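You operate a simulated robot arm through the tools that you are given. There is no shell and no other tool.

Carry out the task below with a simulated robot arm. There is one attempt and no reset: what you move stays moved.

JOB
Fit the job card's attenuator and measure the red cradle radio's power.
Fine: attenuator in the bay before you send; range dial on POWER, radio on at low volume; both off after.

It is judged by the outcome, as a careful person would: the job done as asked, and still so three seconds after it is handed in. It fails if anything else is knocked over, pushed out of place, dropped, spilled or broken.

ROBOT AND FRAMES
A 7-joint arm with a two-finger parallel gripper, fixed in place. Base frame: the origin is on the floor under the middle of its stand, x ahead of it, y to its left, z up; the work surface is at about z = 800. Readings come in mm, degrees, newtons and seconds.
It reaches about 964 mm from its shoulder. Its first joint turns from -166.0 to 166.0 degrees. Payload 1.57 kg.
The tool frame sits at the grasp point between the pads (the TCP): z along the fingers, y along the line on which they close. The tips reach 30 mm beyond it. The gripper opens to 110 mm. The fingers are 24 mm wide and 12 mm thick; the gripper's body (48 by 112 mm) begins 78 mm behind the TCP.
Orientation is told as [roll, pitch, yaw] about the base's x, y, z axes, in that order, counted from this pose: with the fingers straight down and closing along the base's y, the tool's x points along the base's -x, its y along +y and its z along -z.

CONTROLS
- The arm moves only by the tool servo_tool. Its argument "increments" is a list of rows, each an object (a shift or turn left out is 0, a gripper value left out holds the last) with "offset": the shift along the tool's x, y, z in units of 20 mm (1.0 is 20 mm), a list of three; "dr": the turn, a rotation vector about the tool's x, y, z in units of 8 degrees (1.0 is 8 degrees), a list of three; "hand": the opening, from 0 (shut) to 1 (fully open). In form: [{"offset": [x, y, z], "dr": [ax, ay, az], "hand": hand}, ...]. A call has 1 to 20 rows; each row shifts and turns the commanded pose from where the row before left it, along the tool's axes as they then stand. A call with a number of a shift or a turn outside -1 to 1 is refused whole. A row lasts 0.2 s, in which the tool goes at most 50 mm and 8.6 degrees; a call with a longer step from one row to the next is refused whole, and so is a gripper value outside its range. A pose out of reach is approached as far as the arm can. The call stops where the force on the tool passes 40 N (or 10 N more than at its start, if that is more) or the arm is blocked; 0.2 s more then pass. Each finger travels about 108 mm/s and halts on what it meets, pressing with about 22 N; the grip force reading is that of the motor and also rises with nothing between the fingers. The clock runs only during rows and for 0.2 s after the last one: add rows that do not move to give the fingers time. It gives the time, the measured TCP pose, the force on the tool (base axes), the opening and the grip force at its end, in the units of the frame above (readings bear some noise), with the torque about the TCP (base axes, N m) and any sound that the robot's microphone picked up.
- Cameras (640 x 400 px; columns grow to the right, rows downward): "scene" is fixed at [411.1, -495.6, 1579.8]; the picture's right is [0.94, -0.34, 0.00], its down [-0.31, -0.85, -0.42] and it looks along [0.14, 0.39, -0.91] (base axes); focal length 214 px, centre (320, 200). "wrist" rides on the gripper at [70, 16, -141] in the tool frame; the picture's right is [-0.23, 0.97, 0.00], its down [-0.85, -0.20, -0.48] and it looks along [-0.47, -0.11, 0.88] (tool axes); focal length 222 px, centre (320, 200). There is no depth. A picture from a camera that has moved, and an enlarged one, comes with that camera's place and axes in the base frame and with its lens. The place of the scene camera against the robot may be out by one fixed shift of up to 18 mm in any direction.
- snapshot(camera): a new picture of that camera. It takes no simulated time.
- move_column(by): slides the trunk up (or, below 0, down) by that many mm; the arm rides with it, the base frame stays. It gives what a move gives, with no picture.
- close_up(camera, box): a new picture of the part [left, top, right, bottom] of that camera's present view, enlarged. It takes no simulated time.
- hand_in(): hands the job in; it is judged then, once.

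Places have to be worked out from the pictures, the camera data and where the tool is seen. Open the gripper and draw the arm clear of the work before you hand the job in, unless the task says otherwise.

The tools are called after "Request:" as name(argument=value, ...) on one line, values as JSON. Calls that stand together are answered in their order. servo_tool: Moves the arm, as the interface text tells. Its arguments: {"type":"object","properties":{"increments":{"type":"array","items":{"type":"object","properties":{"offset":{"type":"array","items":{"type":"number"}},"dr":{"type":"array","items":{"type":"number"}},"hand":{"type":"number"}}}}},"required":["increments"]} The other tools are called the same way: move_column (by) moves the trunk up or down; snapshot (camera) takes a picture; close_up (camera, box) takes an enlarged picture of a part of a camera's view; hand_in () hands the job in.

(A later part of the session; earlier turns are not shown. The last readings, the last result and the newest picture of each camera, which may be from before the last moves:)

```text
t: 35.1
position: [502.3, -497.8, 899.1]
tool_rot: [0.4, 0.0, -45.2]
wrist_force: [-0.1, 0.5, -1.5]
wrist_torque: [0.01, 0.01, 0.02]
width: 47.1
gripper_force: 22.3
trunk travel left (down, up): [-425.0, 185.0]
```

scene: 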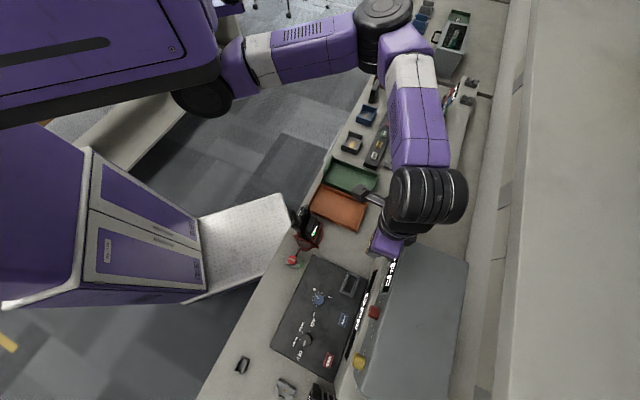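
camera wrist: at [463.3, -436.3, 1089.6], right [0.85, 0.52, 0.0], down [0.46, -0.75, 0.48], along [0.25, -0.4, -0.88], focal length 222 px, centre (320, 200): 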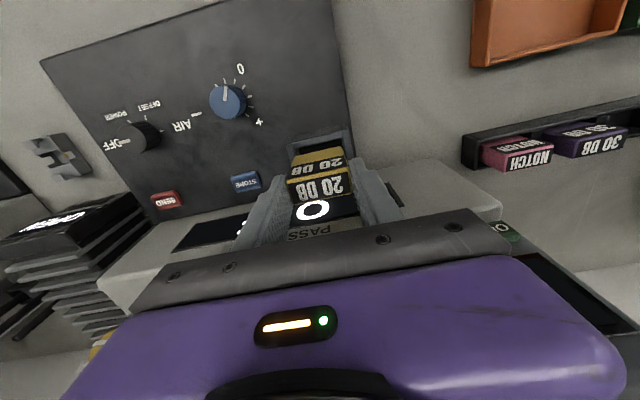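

Forces are clear now. I continue down in tiny steps toward the floor of the bay.

Request:
servo_tool(increments=[{"offset": [0, 0, 0.08]}, {"offset": [0, 0, 0.08]}, {}, {}])

Request:
close_up(camera="wrist", box=[265, 115, 385, 200])

Request:
close_up(camera="scene", box=[330, 255, 370, 295])

```text
t: 36.1
position: [502.0, -498.1, 897.3]
tool_rot: [0.2, 0.0, -45.3]
wrist_force: [5.5, 4.3, 18.9]
wrist_torque: [0.06, -0.1, 0.04]
width: 47.4
gripper_force: 21.2
trunk travel left (down, up): [-425.0, 185.0]
```

```text
4.71 times, centred on (325, 158) of wrist
camera zoom: at [463.9, -437.2, 1037.7], right [0.85, 0.52, 0.0], down [0.46, -0.75, 0.48], along [0.25, -0.41, -0.88], focal length 1045 px, centre (296, 400)
```

zoom: 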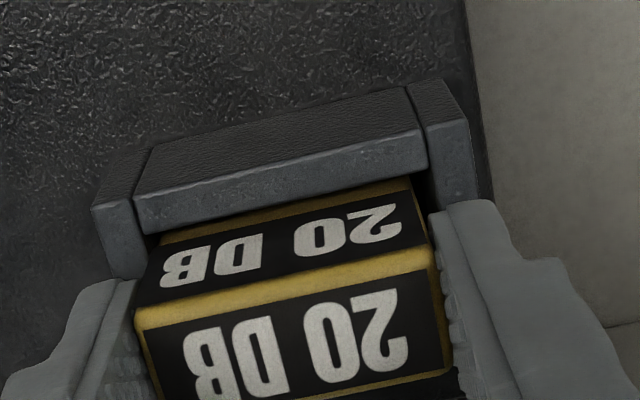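

```text
10.00 times, centred on (350, 275) of scene
camera zoom: at [411.1, -495.6, 1579.8], right [0.94, -0.34, 0.0], down [-0.31, -0.85, -0.42], along [0.14, 0.39, -0.91], focal length 2145 px, centre (20, -550)
```

zoom: 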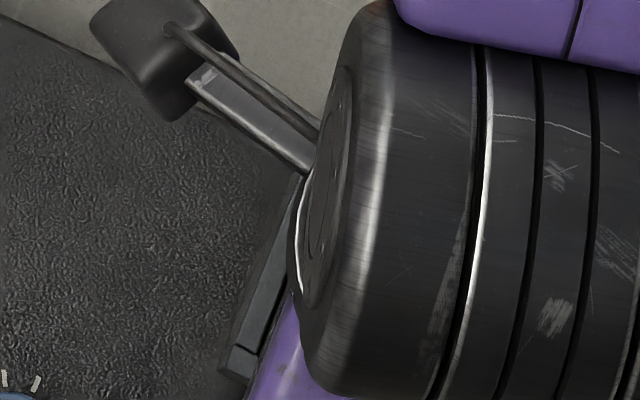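

Vertical contact of 19 N: the block has reached the bay floor. I ease up under 1 mm and open the fingers to release it.

Request:
servo_tool(increments=[{"offset": [0, 0, -0.04]}, {"hand": 0.47}, {"hand": 0.56}, {}, {}])

Request:
close_up(camera="wrist", box=[265, 115, 385, 200])

```text
t: 37.4
position: [502.3, -497.9, 896.4]
tool_rot: [0.4, 0.2, -45.3]
wrist_force: [0.4, 0.5, 1.3]
wrist_torque: [-0.02, 0.0, -0.01]
width: 61.6
gripper_force: 0.0
trunk travel left (down, up): [-425.0, 185.0]
```

```text
4.71 times, centred on (325, 158) of wrist
camera zoom: at [463.8, -437.4, 1037.9], right [0.85, 0.52, 0.0], down [0.46, -0.75, 0.48], along [0.25, -0.4, -0.88], focal length 1045 px, centre (296, 400)
```

zoom: 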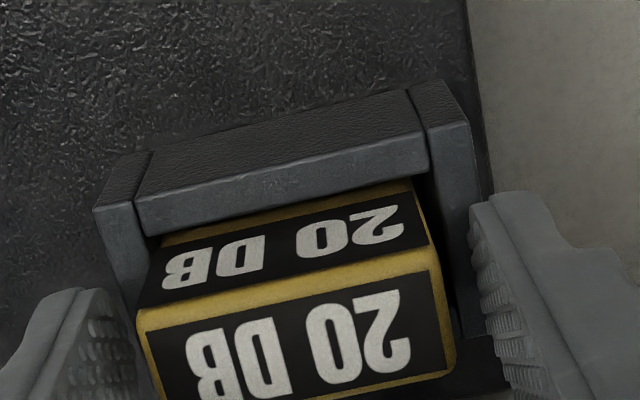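

Released; the block stands in the bay. I raise the hand straight up and check how it sits.

Request:
servo_tool(increments=[{"offset": [0, 0, -0.3]}, {"offset": [0, 0, -0.6]}, {"offset": [0, 0, -1]}, {"offset": [0, 0, -1]}, {"offset": [0, 0, -1]}, {"offset": [0, 0, -1]}, {}])

Request:
snapshot(camera="wrist")

Request:
close_up(camera="wrist", box=[270, 100, 370, 180])

Request:
close_up(camera="scene", box=[300, 240, 400, 320])

```text
t: 39.0
position: [500.3, -497.0, 996.1]
tool_rot: [0.3, 0.1, -45.3]
wrist_force: [-0.7, -0.2, 0.5]
wrist_torque: [-0.02, 0.01, 0.03]
width: 61.4
gripper_force: 0.0
trunk travel left (down, up): [-425.0, 185.0]
```

```text
taken
camera wrist: at [462.9, -436.2, 1137.7], right [0.85, 0.52, 0.0], down [0.46, -0.75, 0.48], along [0.25, -0.4, -0.88], focal length 222 px, centre (320, 200)
```

wrist: 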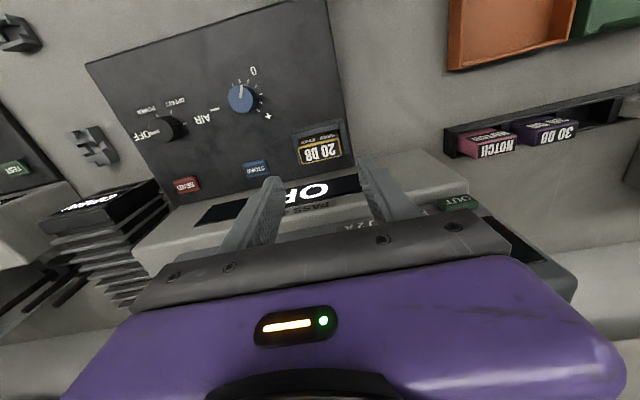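

```text
5.00 times, centred on (320, 140) of wrist
camera zoom: at [462.9, -436.2, 1137.7], right [0.85, 0.52, 0.0], down [0.46, -0.75, 0.48], along [0.25, -0.4, -0.88], focal length 1111 px, centre (320, 500)
```

zoom: 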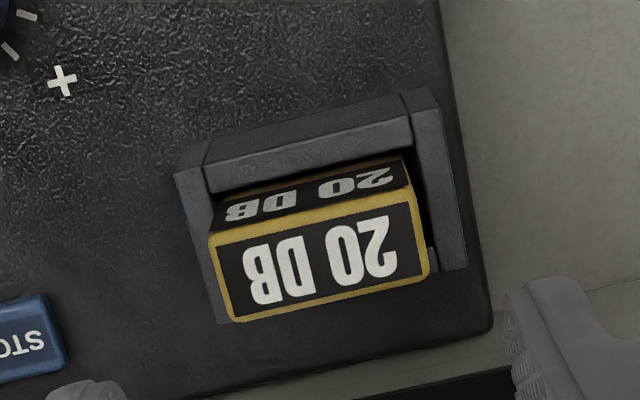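

```text
5.00 times, centred on (350, 280) of scene
camera zoom: at [411.1, -495.6, 1579.8], right [0.94, -0.34, 0.0], down [-0.31, -0.85, -0.42], along [0.14, 0.39, -0.91], focal length 1072 px, centre (170, -200)
```

zoom: 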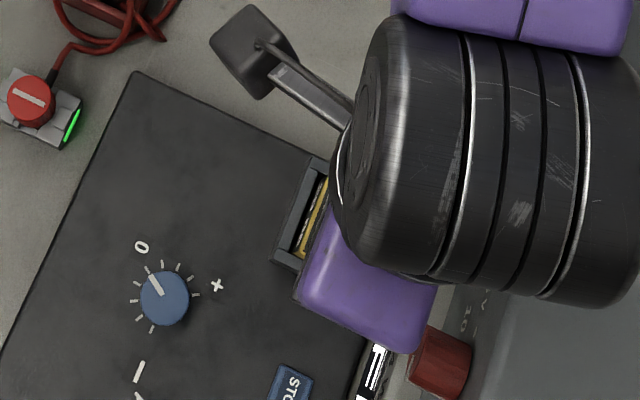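

The 20 DB attenuator is seated upright in the bay. Next is the radio (knob tops near (428,-265,965) and (447,-246,957)), which is close to the robot, so I'll raise the trunk 150 mm to keep the arm from folding onto itself.

Request:
move_column(by=150)

Request:
snapshot(camera="wrist")

Request:
snapshot(camera="scene")

```text
t: 40.7
position: [502.0, -497.0, 1146.7]
tool_rot: [0.3, 0.0, -45.4]
wrist_force: [-0.6, 0.4, -0.9]
wrist_torque: [0.02, 0.02, 0.01]
width: 61.5
gripper_force: 0.0
trunk travel left (down, up): [-575.0, 35.0]
```

```text
taken
camera wrist: at [462.9, -436.3, 1287.4], right [0.85, 0.52, 0.0], down [0.46, -0.75, 0.48], along [0.25, -0.4, -0.88], focal length 222 px, centre (320, 200)
```

wrist: 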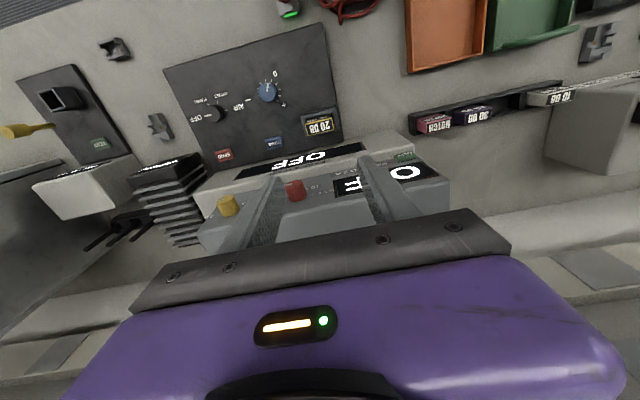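

```text
taken
```

scene: 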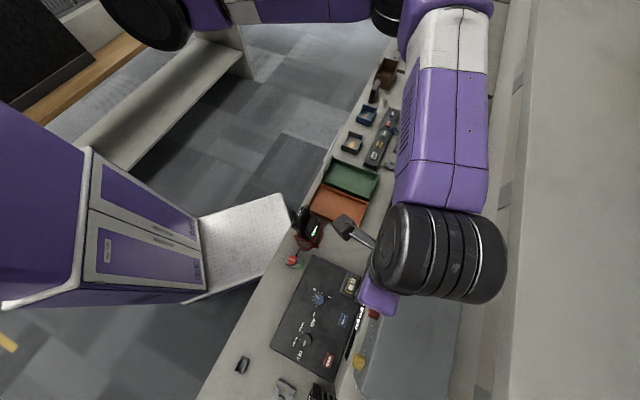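

The radio is unobstructed in the scene view now; I'll zoom on its top to see the knob markings.

Request:
close_up(camera="scene", box=[290, 200, 326, 250])

Request:
close_up(camera="scene", box=[293, 200, 313, 226])

```text
8.00 times, centred on (308, 225) of scene
camera zoom: at [411.1, -495.6, 1579.8], right [0.94, -0.34, 0.0], down [-0.31, -0.85, -0.42], along [0.14, 0.39, -0.91], focal length 1716 px, centre (416, 0)
```

zoom: 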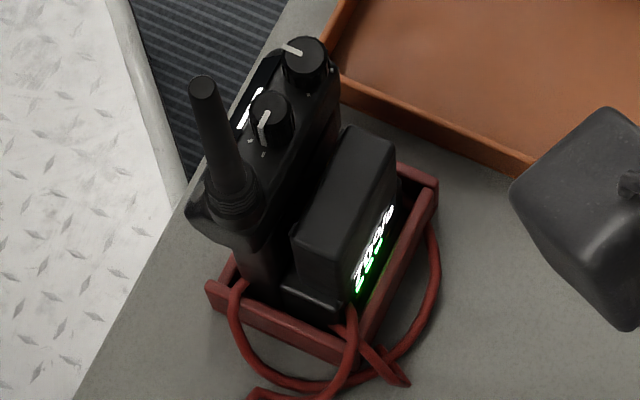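

```text
15.38 times, centred on (303, 213) of scene
camera zoom: at [411.1, -495.6, 1579.8], right [0.94, -0.34, 0.0], down [-0.31, -0.85, -0.42], along [0.14, 0.39, -0.91], focal length 3300 px, centre (582, 0)
```

zoom: 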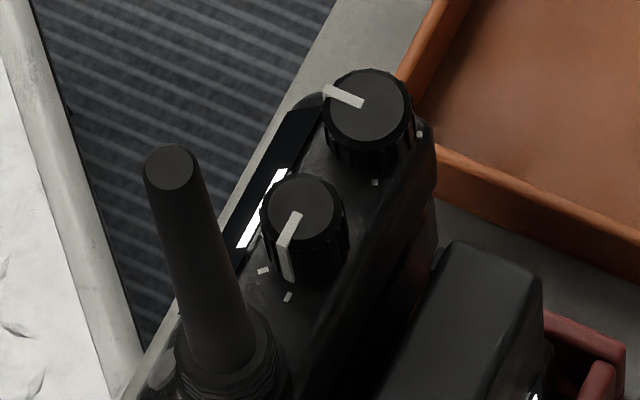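

I need a closer view of the radio's top and display. I'll move back toward the robot and left over the radio, staying at z≈1147.

Request:
servo_tool(increments=[{"offset": [0.93, 0.565, 0], "hand": 0.5}, {"offset": [0.93, 0.565, 0]}, {"offset": [0.93, 0.565, 0]}, {"offset": [0.93, 0.565, 0]}, {"offset": [0.93, 0.565, 0]}, {"offset": [0.93, 0.565, 0]}, {"offset": [0.93, 0.565, 0]}, {"offset": [0.93, 0.565, 0]}, {"offset": [0.93, 0.565, 0]}, {"offset": [0.93, 0.565, 0]}, {}])

Request:
snapshot(camera="wrist")

Request:
snapshot(camera="scene")

```text
t: 43.1
position: [449.9, -284.6, 1145.3]
tool_rot: [0.3, 0.1, -45.3]
wrist_force: [0.6, -0.5, 0.3]
wrist_torque: [-0.04, 0.0, -0.01]
width: 54.8
gripper_force: 0.1
trunk travel left (down, up): [-575.0, 35.0]
```

```text
taken
camera wrist: at [411.7, -223.2, 1287.7], right [0.85, 0.52, 0.0], down [0.46, -0.75, 0.48], along [0.25, -0.4, -0.88], focal length 222 px, centre (320, 200)
```

wrist: 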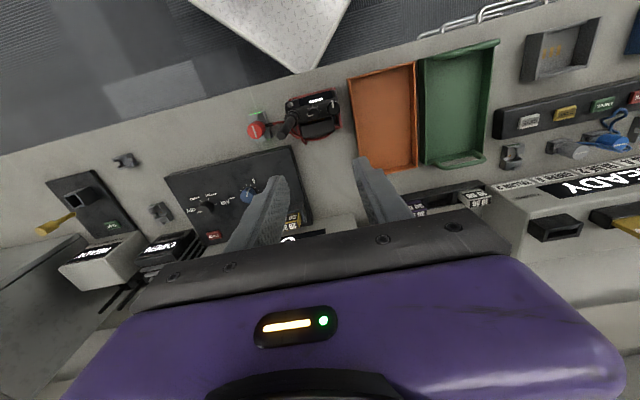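

```text
taken
```

scene: 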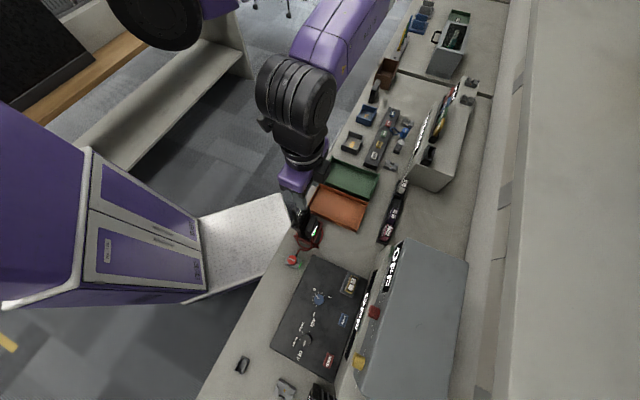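

Request:
close_up(camera="wrist", box=[265, 80, 355, 150])

Request:
close_up(camera="wrist", box=[285, 85, 340, 120])

Request:
close_up(camera="wrist", box=[270, 190, 370, 245])

```text
5.71 times, centred on (310, 115) of wrist
camera zoom: at [411.7, -223.2, 1287.7], right [0.85, 0.52, 0.0], down [0.46, -0.75, 0.48], along [0.25, -0.4, -0.88], focal length 1269 px, centre (377, 686)
```

zoom: 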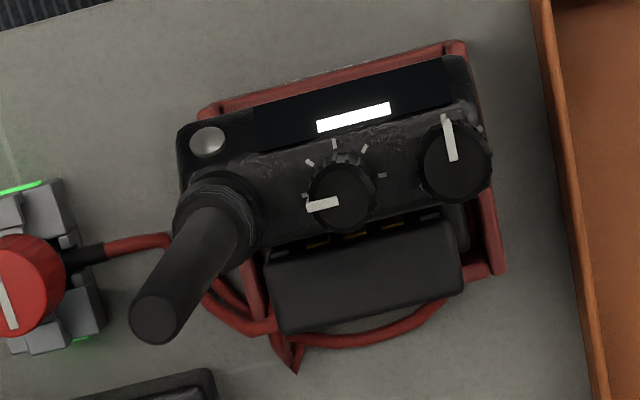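

```text
11.43 times, centred on (312, 102) of wrist
camera zoom: at [411.7, -223.2, 1287.7], right [0.85, 0.52, 0.0], down [0.46, -0.75, 0.48], along [0.25, -0.4, -0.88], focal length 2538 px, centre (406, 1314)
```

zoom: 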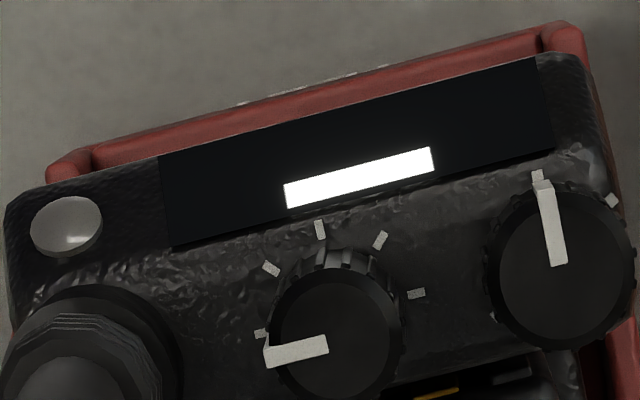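

```text
6.40 times, centred on (320, 218) of wrist
camera zoom: at [411.7, -223.2, 1287.7], right [0.85, 0.52, 0.0], down [0.46, -0.75, 0.48], along [0.25, -0.4, -0.88], focal length 1422 px, centre (320, 88)
```

zoom: 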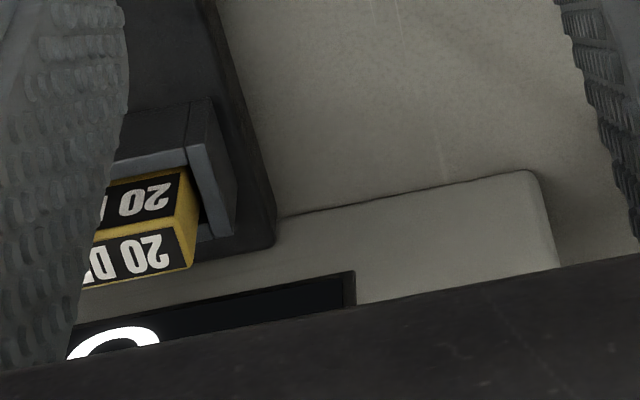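

The left radio knob (by the antenna) sits at the first of five ticks, like an off/volume knob, and the other is likely the channel knob. I'll zoom in on both knobs to be sure.

Request:
close_up(camera="wrist", box=[322, 92, 346, 120])

Request:
close_up(camera="wrist", box=[300, 98, 330, 122])

Request:
close_up(camera="scene", box=[300, 200, 316, 216])

```text
14.29 times, centred on (334, 106) of wrist
camera zoom: at [411.7, -223.2, 1287.7], right [0.85, 0.52, 0.0], down [0.46, -0.75, 0.48], along [0.25, -0.4, -0.88], focal length 3173 px, centre (120, 1543)
```

zoom: 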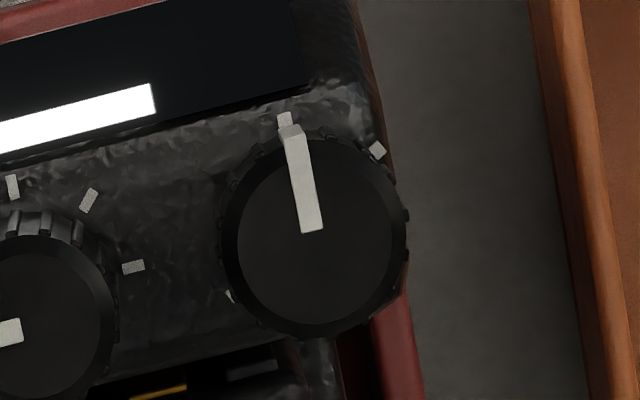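

```text
16.00 times, centred on (315, 110) of wrist
camera zoom: at [411.7, -223.2, 1287.7], right [0.85, 0.52, 0.0], down [0.46, -0.75, 0.48], along [0.25, -0.4, -0.88], focal length 3554 px, centre (400, 1640)
```

zoom: 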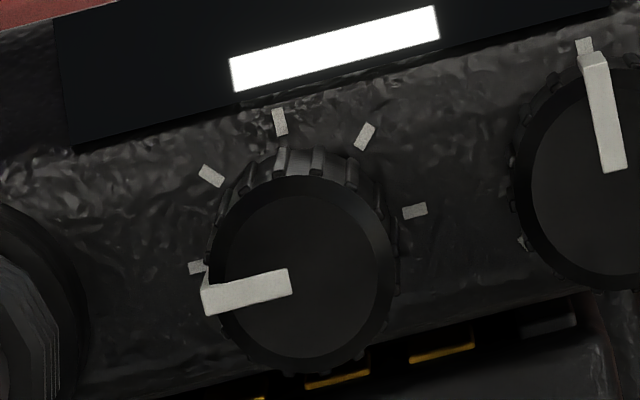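

```text
16.00 times, centred on (308, 208) of scene
camera zoom: at [411.1, -495.6, 1579.8], right [0.94, -0.34, 0.0], down [-0.31, -0.85, -0.42], along [0.14, 0.39, -0.91], focal length 3432 px, centre (512, 72)
```

zoom: 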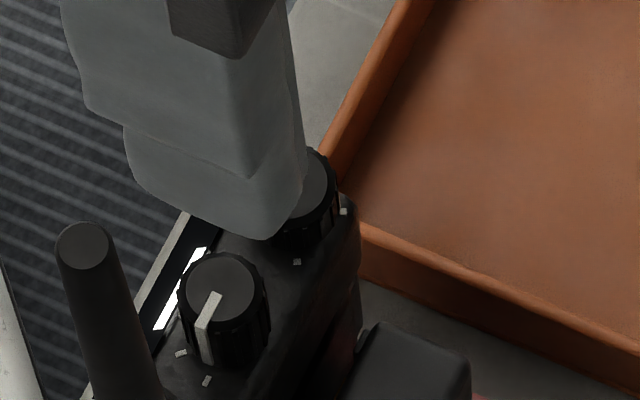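

The two radio knobs are ambiguous from ticks alone, so I'll look for other clues (other radios and labels around) before touching either.

Request:
close_up(camera="scene", box=[430, 5, 480, 55])

Request:
close_up(camera="wrist", box=[280, 85, 345, 105])

Request:
close_up(camera="scene", box=[400, 0, 440, 60])

```text
8.00 times, centred on (455, 30) of scene
camera zoom: at [411.1, -495.6, 1579.8], right [0.94, -0.34, 0.0], down [-0.31, -0.85, -0.42], along [0.14, 0.39, -0.91], focal length 1716 px, centre (-760, 1560)
```

zoom: 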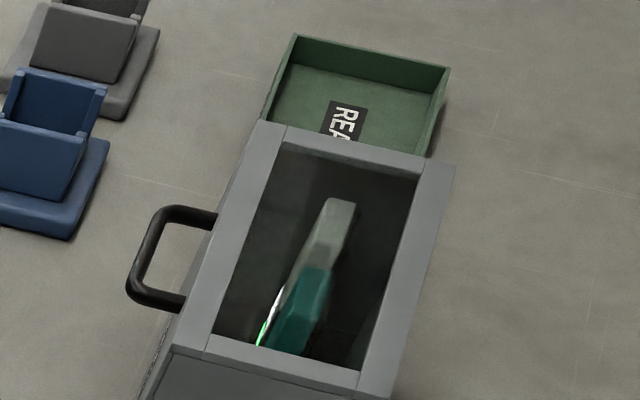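

```text
9.85 times, centred on (312, 95) of wrist
camera zoom: at [411.7, -223.2, 1287.7], right [0.85, 0.52, 0.0], down [0.46, -0.75, 0.48], along [0.25, -0.4, -0.88], focal length 2187 px, centre (394, 1234)
```

zoom: 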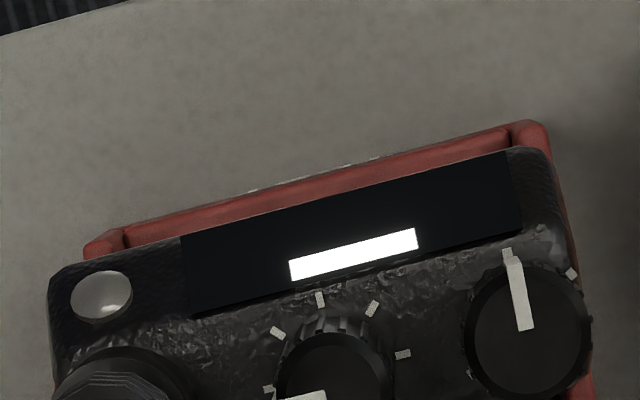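

```text
6.67 times, centred on (420, 30) of scene
camera zoom: at [411.1, -495.6, 1579.8], right [0.94, -0.34, 0.0], down [-0.31, -0.85, -0.42], along [0.14, 0.39, -0.91], focal length 1430 px, centre (-347, 1333)
```

zoom: 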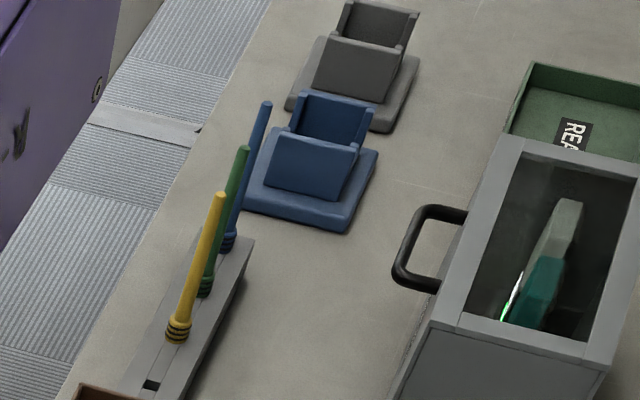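

Reasoning on the ticks: the knob by the antenna has 5 positions symmetric about the user side (like the tester's selector, matching 5 channels), while the outer knob has a 0–240° sweep starting at its rest mark, so I judge the outer knob at (447,-246) is off/volume. I'll rotate the tool so the fingers close front-to-back on it (yaw to about +75°) and watch for contact.

Request:
servo_tool(increments=[{"dr": [0, 0, -1]}, {"dr": [0, 0, -1]}, {"dr": [0, 0, -1]}, {"dr": [0, 0, -1]}, {"dr": [0, 0, -1]}, {"dr": [0, 0, -1]}, {"dr": [0, 0, -1]}, {"dr": [0, 0, -1]}, {"dr": [0, 0, -1]}, {"dr": [0, 0, -1]}, {"dr": [0, 0, -1]}, {"dr": [0, 0, -1]}, {"dr": [0, 0, -1]}, {"dr": [0, 0, -1]}, {}])

Request:
snapshot(camera="wrist")

Request:
snapshot(camera="scene")

```text
t: 46.3
position: [450.7, -285.5, 1147.1]
tool_rot: [0.0, -0.4, 66.9]
wrist_force: [0.3, 0.5, 0.2]
wrist_torque: [0.0, -0.04, 0.03]
width: 55.2
gripper_force: 0.0
trunk travel left (down, up): [-575.0, 35.0]
```

```text
taken
camera wrist: at [407.4, -343.3, 1287.6], right [-0.81, 0.59, 0.0], down [0.52, 0.7, 0.48], along [0.29, 0.39, -0.88], focal length 222 px, centre (320, 200)
```

wrist: 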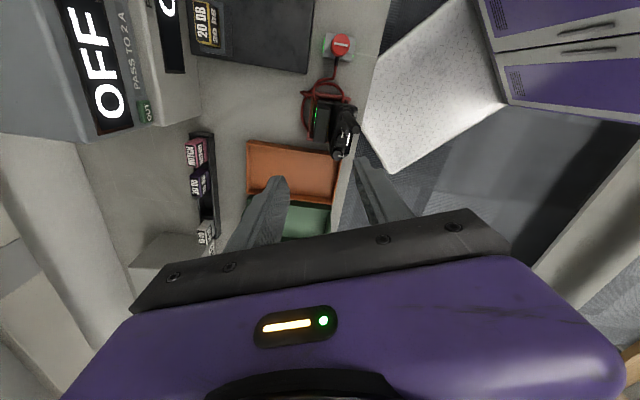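

```text
taken
```

scene: 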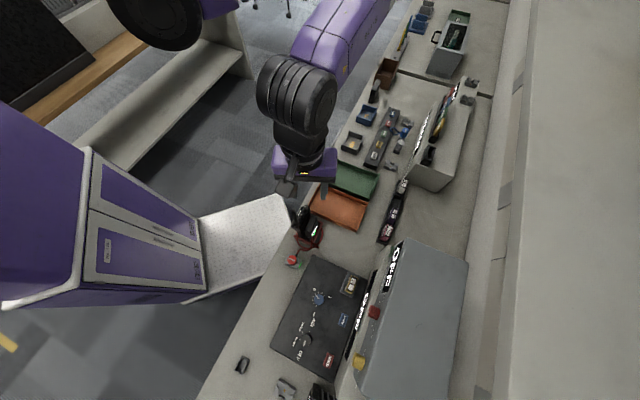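

The rotation worked freely (yaw 67°). I'll zoom on the radio from this side.

Request:
close_up(camera="wrist", box=[300, 85, 370, 165])

Request:
close_up(camera="wrist", box=[325, 105, 361, 165])

```text
5.00 times, centred on (335, 125) of wrist
camera zoom: at [407.4, -343.3, 1287.6], right [-0.81, 0.59, 0.0], down [0.52, 0.7, 0.48], along [0.29, 0.39, -0.88], focal length 1111 px, centre (245, 575)
```

zoom: 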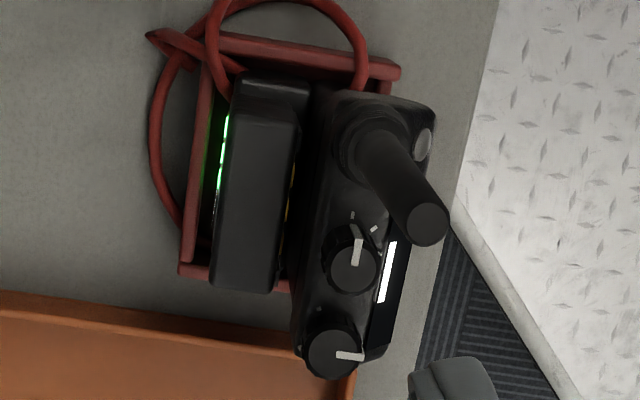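

```text
6.67 times, centred on (343, 135) of wrist
camera zoom: at [407.4, -343.3, 1287.6], right [-0.81, 0.59, 0.0], down [0.52, 0.7, 0.48], along [0.29, 0.39, -0.88], focal length 1481 px, centre (167, 633)
```

zoom: 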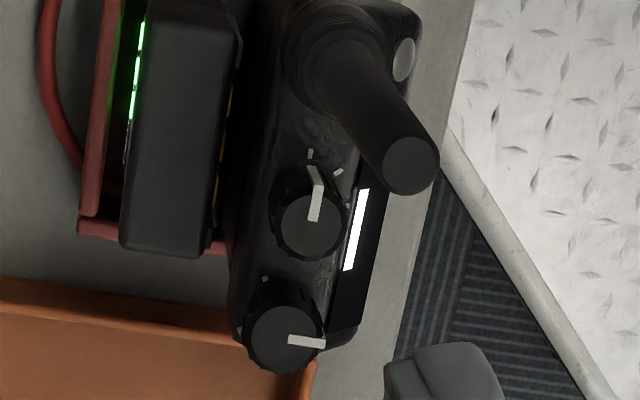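

The radio's outer knob is at about (447,-245.5) with its top near z≈960. I'll turn to yaw ~75°, move over it and descend to z≈1015 for a close check.

Request:
servo_tool(increments=[{"dr": [0, 0, -1], "hand": 0.4}, {"offset": [-0.95, 0.35, 0]}, {"offset": [-0.94, 0.34, 0]}, {"offset": [0, 0, 1]}, {"offset": [0, 0, 1]}, {"offset": [0, 0, 1]}, {"offset": [0, 0, 1]}, {"offset": [0, 0, 1]}, {"offset": [0, 0, 1]}, {"offset": [0, 0, 0.6]}, {}, {}])

Request:
snapshot(camera="wrist")

Request:
close_up(camera="wrist", box=[250, 110, 390, 220])

Request:
close_up(camera="scene", box=[270, 170, 350, 250])

```text
t: 48.9
position: [447.6, -245.3, 1016.2]
tool_rot: [0.0, -0.4, 74.7]
wrist_force: [-0.2, -0.4, -0.4]
wrist_torque: [0.02, -0.04, 0.01]
width: 44.2
gripper_force: 0.0
trunk travel left (down, up): [-575.0, 35.0]
```

```text
taken
camera wrist: at [412.1, -307.8, 1156.8], right [-0.88, 0.48, 0.0], down [0.42, 0.77, 0.48], along [0.23, 0.42, -0.88], focal length 222 px, centre (320, 200)
```

wrist: 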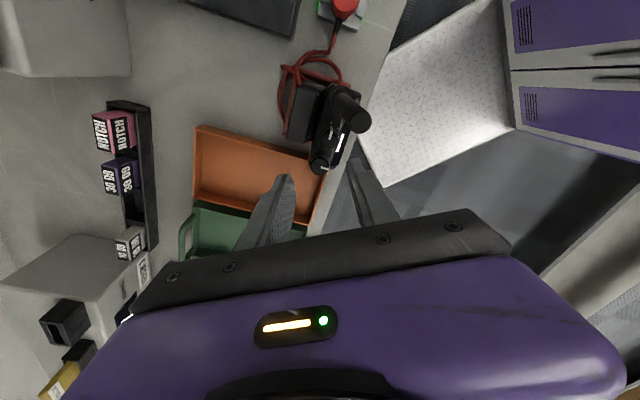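

```text
3.64 times, centred on (320, 165) of wrist
camera zoom: at [412.1, -307.8, 1156.8], right [-0.88, 0.48, 0.0], down [0.42, 0.77, 0.48], along [0.23, 0.42, -0.88], focal length 808 px, centre (320, 327)
```

zoom: 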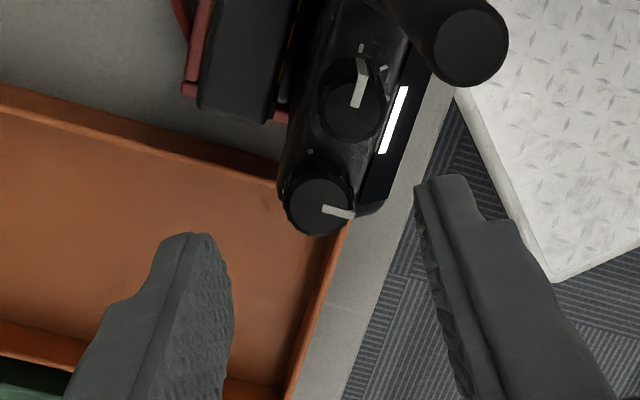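

```text
5.00 times, centred on (310, 210) of scene
camera zoom: at [411.1, -495.6, 1579.8], right [0.94, -0.34, 0.0], down [-0.31, -0.85, -0.42], along [0.14, 0.39, -0.91], focal length 1072 px, centre (370, 150)
```

zoom: 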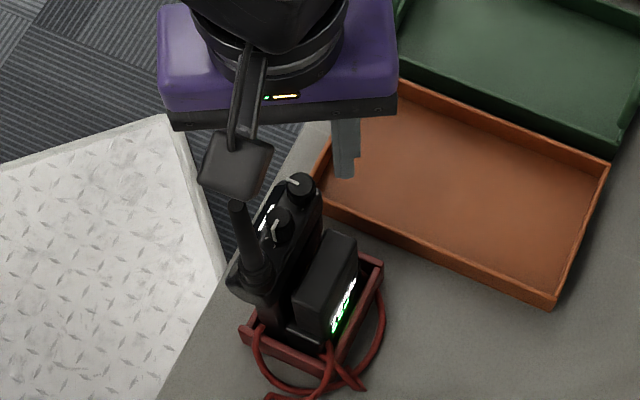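

The knob lies within about 1 mm of the tool axis, between the fingers. I descend to tips just above the knob top and recheck.

Request:
servo_tool(increments=[{"offset": [-0.02, -0.04, 0.6]}, {"offset": [0, 0, 0.5]}, {}, {}])

Request:
close_up(camera="wrist", box=[250, 110, 390, 220])

Request:
close_up(camera="scene", box=[280, 180, 340, 235])

```text
t: 49.9
position: [449.3, -245.9, 992.7]
tool_rot: [0.0, -0.3, 74.7]
wrist_force: [-0.2, 0.6, 0.5]
wrist_torque: [-0.01, -0.01, 0.01]
width: 44.0
gripper_force: 0.1
trunk travel left (down, up): [-575.0, 35.0]
```

```text
3.64 times, centred on (320, 165) of wrist
camera zoom: at [414.1, -307.8, 1133.6], right [-0.88, 0.48, 0.0], down [0.42, 0.77, 0.48], along [0.23, 0.42, -0.88], focal length 808 px, centre (320, 327)
```

zoom: 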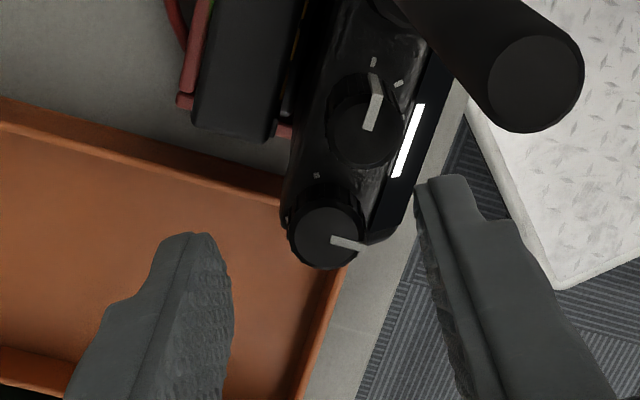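

```text
7.27 times, centred on (310, 208) of scene
camera zoom: at [411.1, -495.6, 1579.8], right [0.94, -0.34, 0.0], down [-0.31, -0.85, -0.42], along [0.14, 0.39, -0.91], focal length 1560 px, centre (393, 146)
```

zoom: 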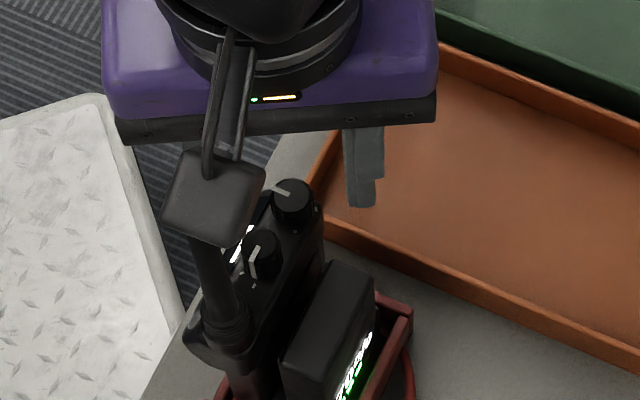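

The knob is 1 mm off along the closing axis; I correct that and lower to TCP z≈976 so the pads cover the knob, then close.

Request:
servo_tool(increments=[{"offset": [0, 0.05, 0.3]}, {"offset": [0, 0, 0.3]}, {"offset": [0, 0, 0.25]}, {}, {}])

Request:
close_up(camera="wrist", box=[250, 110, 390, 220])

```text
t: 51.1
position: [446.5, -244.5, 975.1]
tool_rot: [0.0, -0.3, 74.7]
wrist_force: [0.6, -0.5, 0.0]
wrist_torque: [0.02, -0.02, 0.01]
width: 44.0
gripper_force: 0.2
trunk travel left (down, up): [-575.0, 35.0]
```

```text
3.64 times, centred on (320, 165) of wrist
camera zoom: at [412.3, -306.7, 1116.6], right [-0.88, 0.48, 0.0], down [0.42, 0.77, 0.48], along [0.23, 0.42, -0.88], focal length 808 px, centre (320, 327)
```

zoom: 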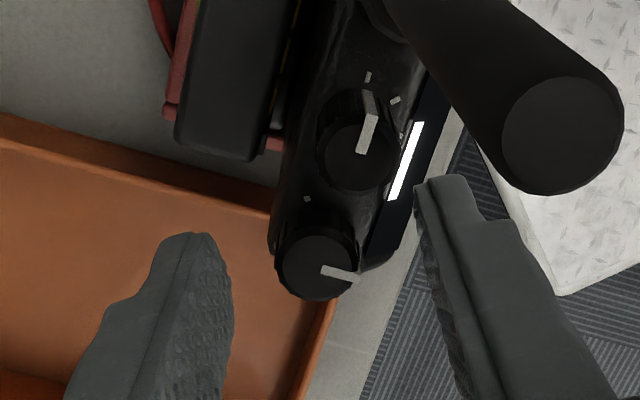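

The knob is well inside the jaws (about 0.8 mm off). I trim slightly and close on it.

Request:
servo_tool(increments=[{"offset": [0.02, -0.03, 0]}, {"hand": 0.2}, {"hand": 0.1}, {}, {}])

Request:
close_up(camera="wrist", box=[250, 110, 390, 220])

Request:
close_up(camera="scene", box=[280, 180, 340, 235])

```text
t: 52.3
position: [447.4, -244.2, 975.9]
tool_rot: [0.0, -0.4, 74.7]
wrist_force: [0.0, 0.6, -0.3]
wrist_torque: [0.04, 0.06, 0.0]
width: 17.2
gripper_force: 22.5
trunk travel left (down, up): [-575.0, 35.0]
```

```text
3.64 times, centred on (320, 165) of wrist
camera zoom: at [413.0, -307.6, 1116.7], right [-0.88, 0.48, 0.0], down [0.42, 0.77, 0.48], along [0.23, 0.42, -0.88], focal length 808 px, centre (320, 327)
```

zoom: 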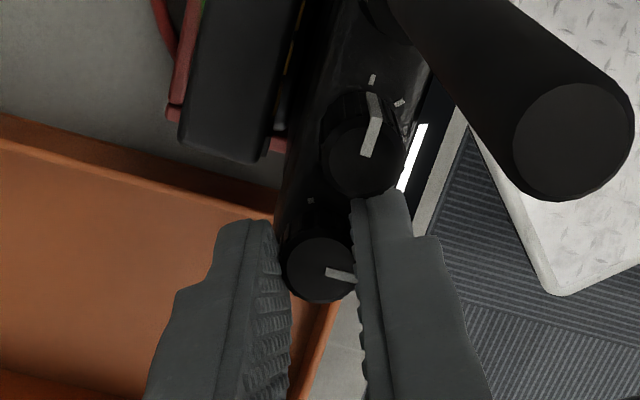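

```text
7.27 times, centred on (310, 208) of scene
camera zoom: at [411.1, -495.6, 1579.8], right [0.94, -0.34, 0.0], down [-0.31, -0.85, -0.42], along [0.14, 0.39, -0.91], focal length 1560 px, centre (393, 146)
```

zoom: 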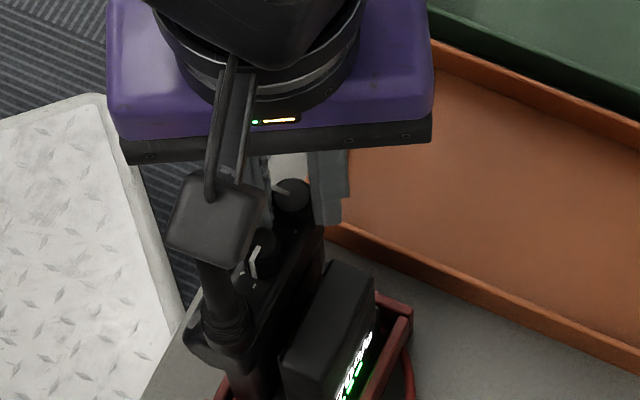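

Gripped (17 mm, 22 N). I turn clockwise 30° first, then look at the radio's display.

Request:
servo_tool(increments=[{"dr": [0, 0, 0.75]}, {"dr": [0, 0, 0.75]}, {"dr": [0, 0, 0.75]}, {"dr": [0, 0, 0.75]}, {"dr": [0, 0, 0.75]}, {}])

Request:
close_up(camera="wrist", box=[250, 110, 390, 220])

Request:
close_up(camera="scene", box=[280, 180, 340, 235])

```text
t: 53.7
position: [449.5, -243.7, 976.0]
tool_rot: [0.0, -0.4, 44.6]
wrist_force: [0.3, 0.7, 0.6]
wrist_torque: [0.1, -0.04, -0.01]
width: 17.3
gripper_force: 21.6
trunk travel left (down, up): [-575.0, 35.0]
```

```text
3.64 times, centred on (320, 165) of wrist
camera zoom: at [386.5, -281.9, 1117.2], right [-0.52, 0.85, 0.0], down [0.75, 0.46, 0.48], along [0.41, 0.25, -0.88], focal length 808 px, centre (320, 327)
```

zoom: 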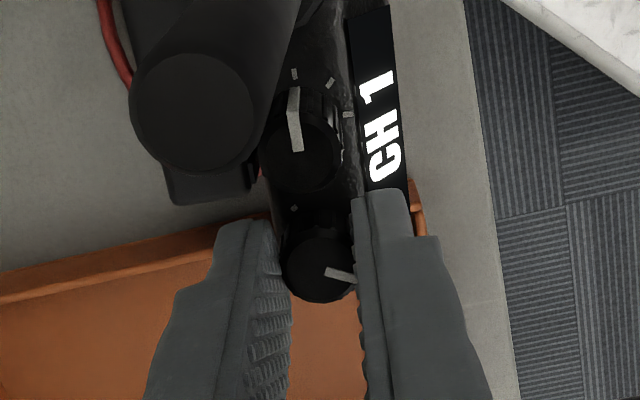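

```text
7.27 times, centred on (310, 208) of scene
camera zoom: at [411.1, -495.6, 1579.8], right [0.94, -0.34, 0.0], down [-0.31, -0.85, -0.42], along [0.14, 0.39, -0.91], focal length 1560 px, centre (393, 146)
```

zoom: 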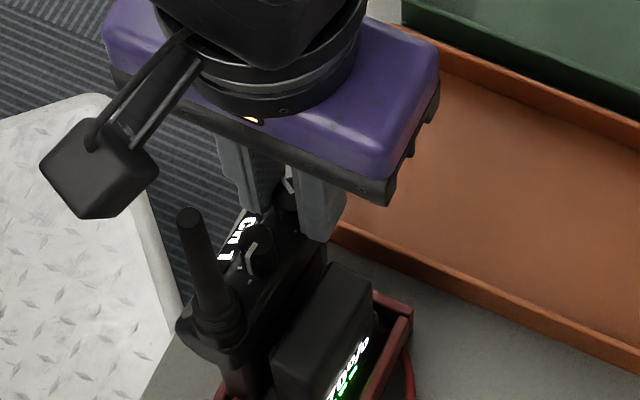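

The display now reads CH 1, so this is indeed the on/volume knob. I continue to the first mark (about 58° total) for low volume.

Request:
servo_tool(increments=[{"dr": [0, 0, 0.7]}, {"dr": [0, 0, 0.7]}, {"dr": [0, 0, 0.7]}, {"dr": [0, 0, 0.7]}, {"dr": [0, 0, 0.7]}, {}])

Request:
close_up(camera="wrist", box=[250, 110, 390, 220])

Request:
close_up(camera="scene", box=[280, 180, 340, 235])

```text
t: 55.1
position: [448.0, -243.9, 974.9]
tool_rot: [0.1, -0.3, 16.6]
wrist_force: [-0.2, 2.1, 1.3]
wrist_torque: [0.05, -0.02, 0.0]
width: 17.1
gripper_force: 22.6
trunk travel left (down, up): [-575.0, 35.0]
```

```text
3.64 times, centred on (320, 165) of wrist
camera zoom: at [375.7, -248.5, 1117.2], right [-0.06, 1.0, 0.0], down [0.88, 0.05, 0.48], along [0.48, 0.03, -0.88], focal length 808 px, centre (320, 327)
```

zoom: 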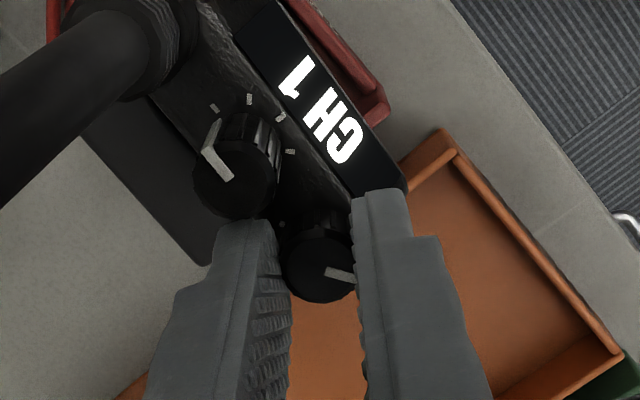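

```text
7.27 times, centred on (310, 208) of scene
camera zoom: at [411.1, -495.6, 1579.8], right [0.94, -0.34, 0.0], down [-0.31, -0.85, -0.42], along [0.14, 0.39, -0.91], focal length 1560 px, centre (393, 146)
```

zoom: 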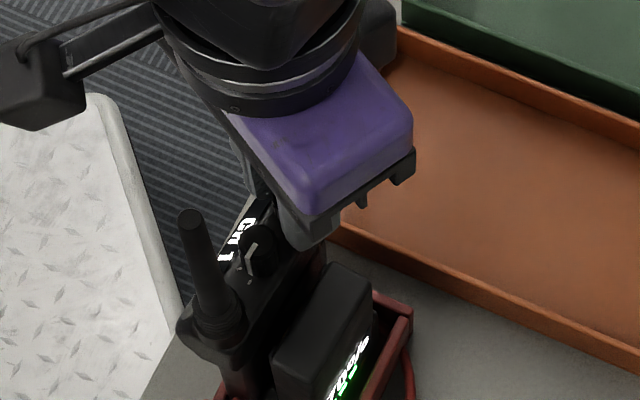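

The pointer is at the first mark and CH 1 is still shown. I open the fingers and rise straight up.

Request:
servo_tool(increments=[{"hand": 0.25}, {"hand": 0.36}, {}, {"offset": [0, 0, -0.5]}, {"offset": [0, 0, -1]}, {"offset": [0, 0, -1]}, {"offset": [0, 0, -1]}, {"offset": [0, 0, -1]}, {"offset": [0, 0, -1]}, {}])

Request:
snapshot(camera="wrist")

Request:
close_up(camera="scene", box=[270, 190, 340, 260])

```text
t: 57.3
position: [447.8, -244.5, 1086.3]
tool_rot: [0.2, -0.3, 16.7]
wrist_force: [0.7, 1.1, 0.1]
wrist_torque: [-0.04, -0.01, -0.01]
width: 39.6
gripper_force: 0.0
trunk travel left (down, up): [-575.0, 35.0]
```

```text
taken
camera wrist: at [375.4, -249.5, 1227.2], right [-0.06, 1.0, 0.0], down [0.88, 0.05, 0.48], along [0.48, 0.03, -0.88], focal length 222 px, centre (320, 200)
```

wrist: 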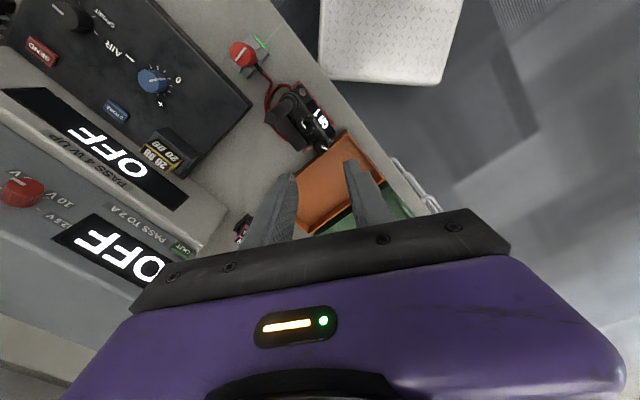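

```text
5.71 times, centred on (305, 225) of scene
camera zoom: at [411.1, -495.6, 1579.8], right [0.94, -0.34, 0.0], down [-0.31, -0.85, -0.42], along [0.14, 0.39, -0.91], focal length 1226 px, centre (406, 57)
```

zoom: 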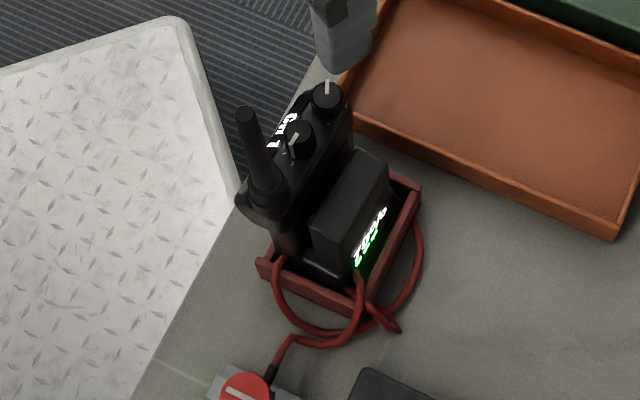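

I'll verify the volume pointer against the marks.

Request:
close_up(camera="wrist", box=[260, 75, 350, 160])

Request:
close_up(camera="wrist", box=[300, 100, 340, 160])

Request:
close_up(camera="wrist", box=[0, 0, 260, 220])

```text
4.71 times, centred on (305, 118) of wrist
camera zoom: at [375.4, -249.5, 1227.2], right [-0.06, 1.0, 0.0], down [0.88, 0.05, 0.48], along [0.48, 0.03, -0.88], focal length 1045 px, centre (391, 588)
```

zoom: 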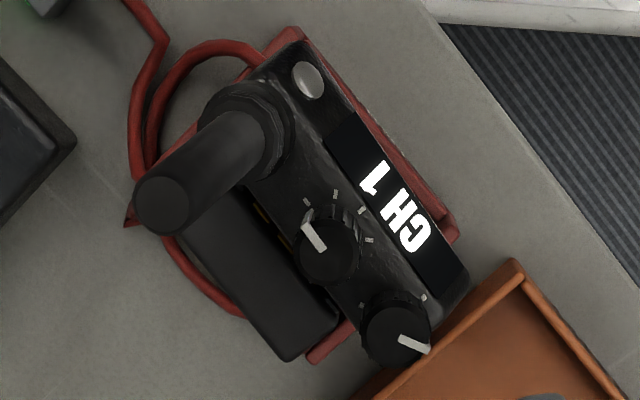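

```text
6.67 times, centred on (320, 130) of wrist
camera zoom: at [375.4, -249.5, 1227.2], right [-0.06, 1.0, 0.0], down [0.88, 0.05, 0.48], along [0.48, 0.03, -0.88], focal length 1481 px, centre (320, 667)
```

zoom: 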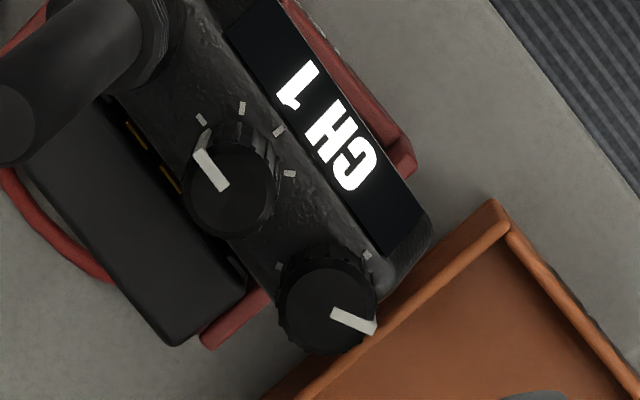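

```text
1.82 times, centred on (130, 110) of wrist
camera zoom: at [375.4, -249.5, 1227.2], right [-0.06, 1.0, 0.0], down [0.88, 0.05, 0.48], along [0.48, 0.03, -0.88], focal length 404 px, centre (666, 364)
```

zoom: 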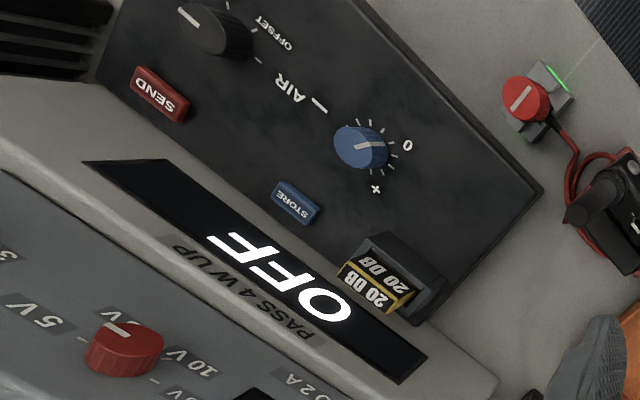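

Radio is on at the first volume mark. Next is the tester's range dial at about (324,-589,855): I rise above the antenna, turn to yaw about -15°, and travel right.

Request:
servo_tool(increments=[{"offset": [0, 0, -0.9], "dr": [0, 0, 1], "hand": 0.55}, {"offset": [0, 0, -0.9], "dr": [0, 0, 1]}, {"offset": [0, 0, -0.9], "dr": [0, 0, 1]}, {"offset": [0, 0, -0.7], "dr": [0, 0, 1]}, {"offset": [0.08, -1, 0]}, {"offset": [0.08, -1, 0]}, {"offset": [0.08, -1, 0]}, {"offset": [0.08, -1, 0]}, {"offset": [0.08, -1, 0]}, {"offset": [0.08, -1, 0]}, {"offset": [0.08, -1, 0]}, {"offset": [0.08, -1, 0]}, {"offset": [0.08, -1, 0]}, {"offset": [0.08, -1, 0]}, {"offset": [0.08, -1, 0]}, {"offset": [0.08, -1, 0]}, {"offset": [0.08, -1, 0]}, {"offset": [0.08, -1, 0]}, {}])

Request:
snapshot(camera="wrist")

Request:
snapshot(camera="scene")

```text
t: 61.3
position: [353.5, -508.4, 1150.4]
tool_rot: [0.3, 0.0, -15.4]
wrist_force: [0.3, -1.4, 0.1]
wrist_torque: [0.02, -0.03, 0.0]
width: 60.3
gripper_force: 0.0
trunk travel left (down, up): [-575.0, 35.0]
```

```text
taken
camera wrist: at [289.0, -475.8, 1292.6], right [0.48, 0.88, 0.01], down [0.77, -0.42, 0.48], along [0.42, -0.22, -0.88], focal length 222 px, centre (320, 200)
```

wrist: 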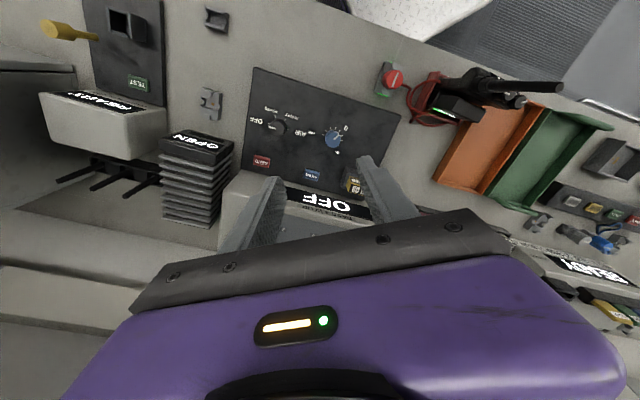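

```text
taken
```

scene: 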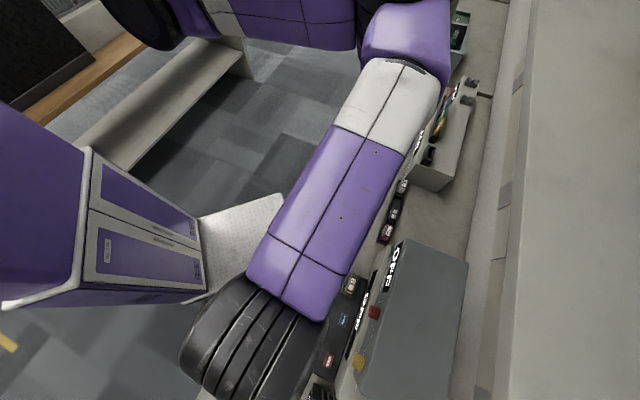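

Request:
close_up(camera="wrist", box=[240, 95, 320, 175])

Request:
close_up(camera="wrist", box=[260, 110, 300, 145])

```text
5.00 times, centred on (280, 135) of wrist
camera zoom: at [289.0, -475.8, 1292.6], right [0.48, 0.88, 0.01], down [0.77, -0.42, 0.48], along [0.42, -0.22, -0.88], focal length 1111 px, centre (520, 525)
```

zoom: 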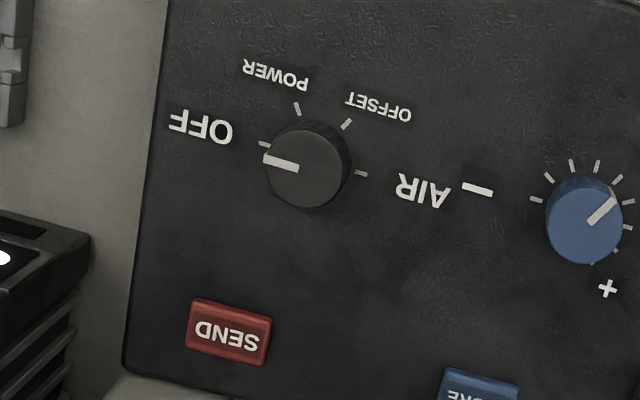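

```text
11.43 times, centred on (280, 128) of wrist
camera zoom: at [289.0, -475.8, 1292.6], right [0.48, 0.88, 0.01], down [0.77, -0.42, 0.48], along [0.42, -0.22, -0.88], focal length 2538 px, centre (777, 1029)
```

zoom: 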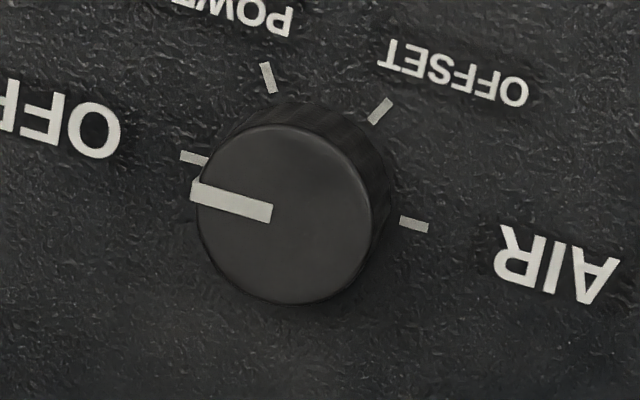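

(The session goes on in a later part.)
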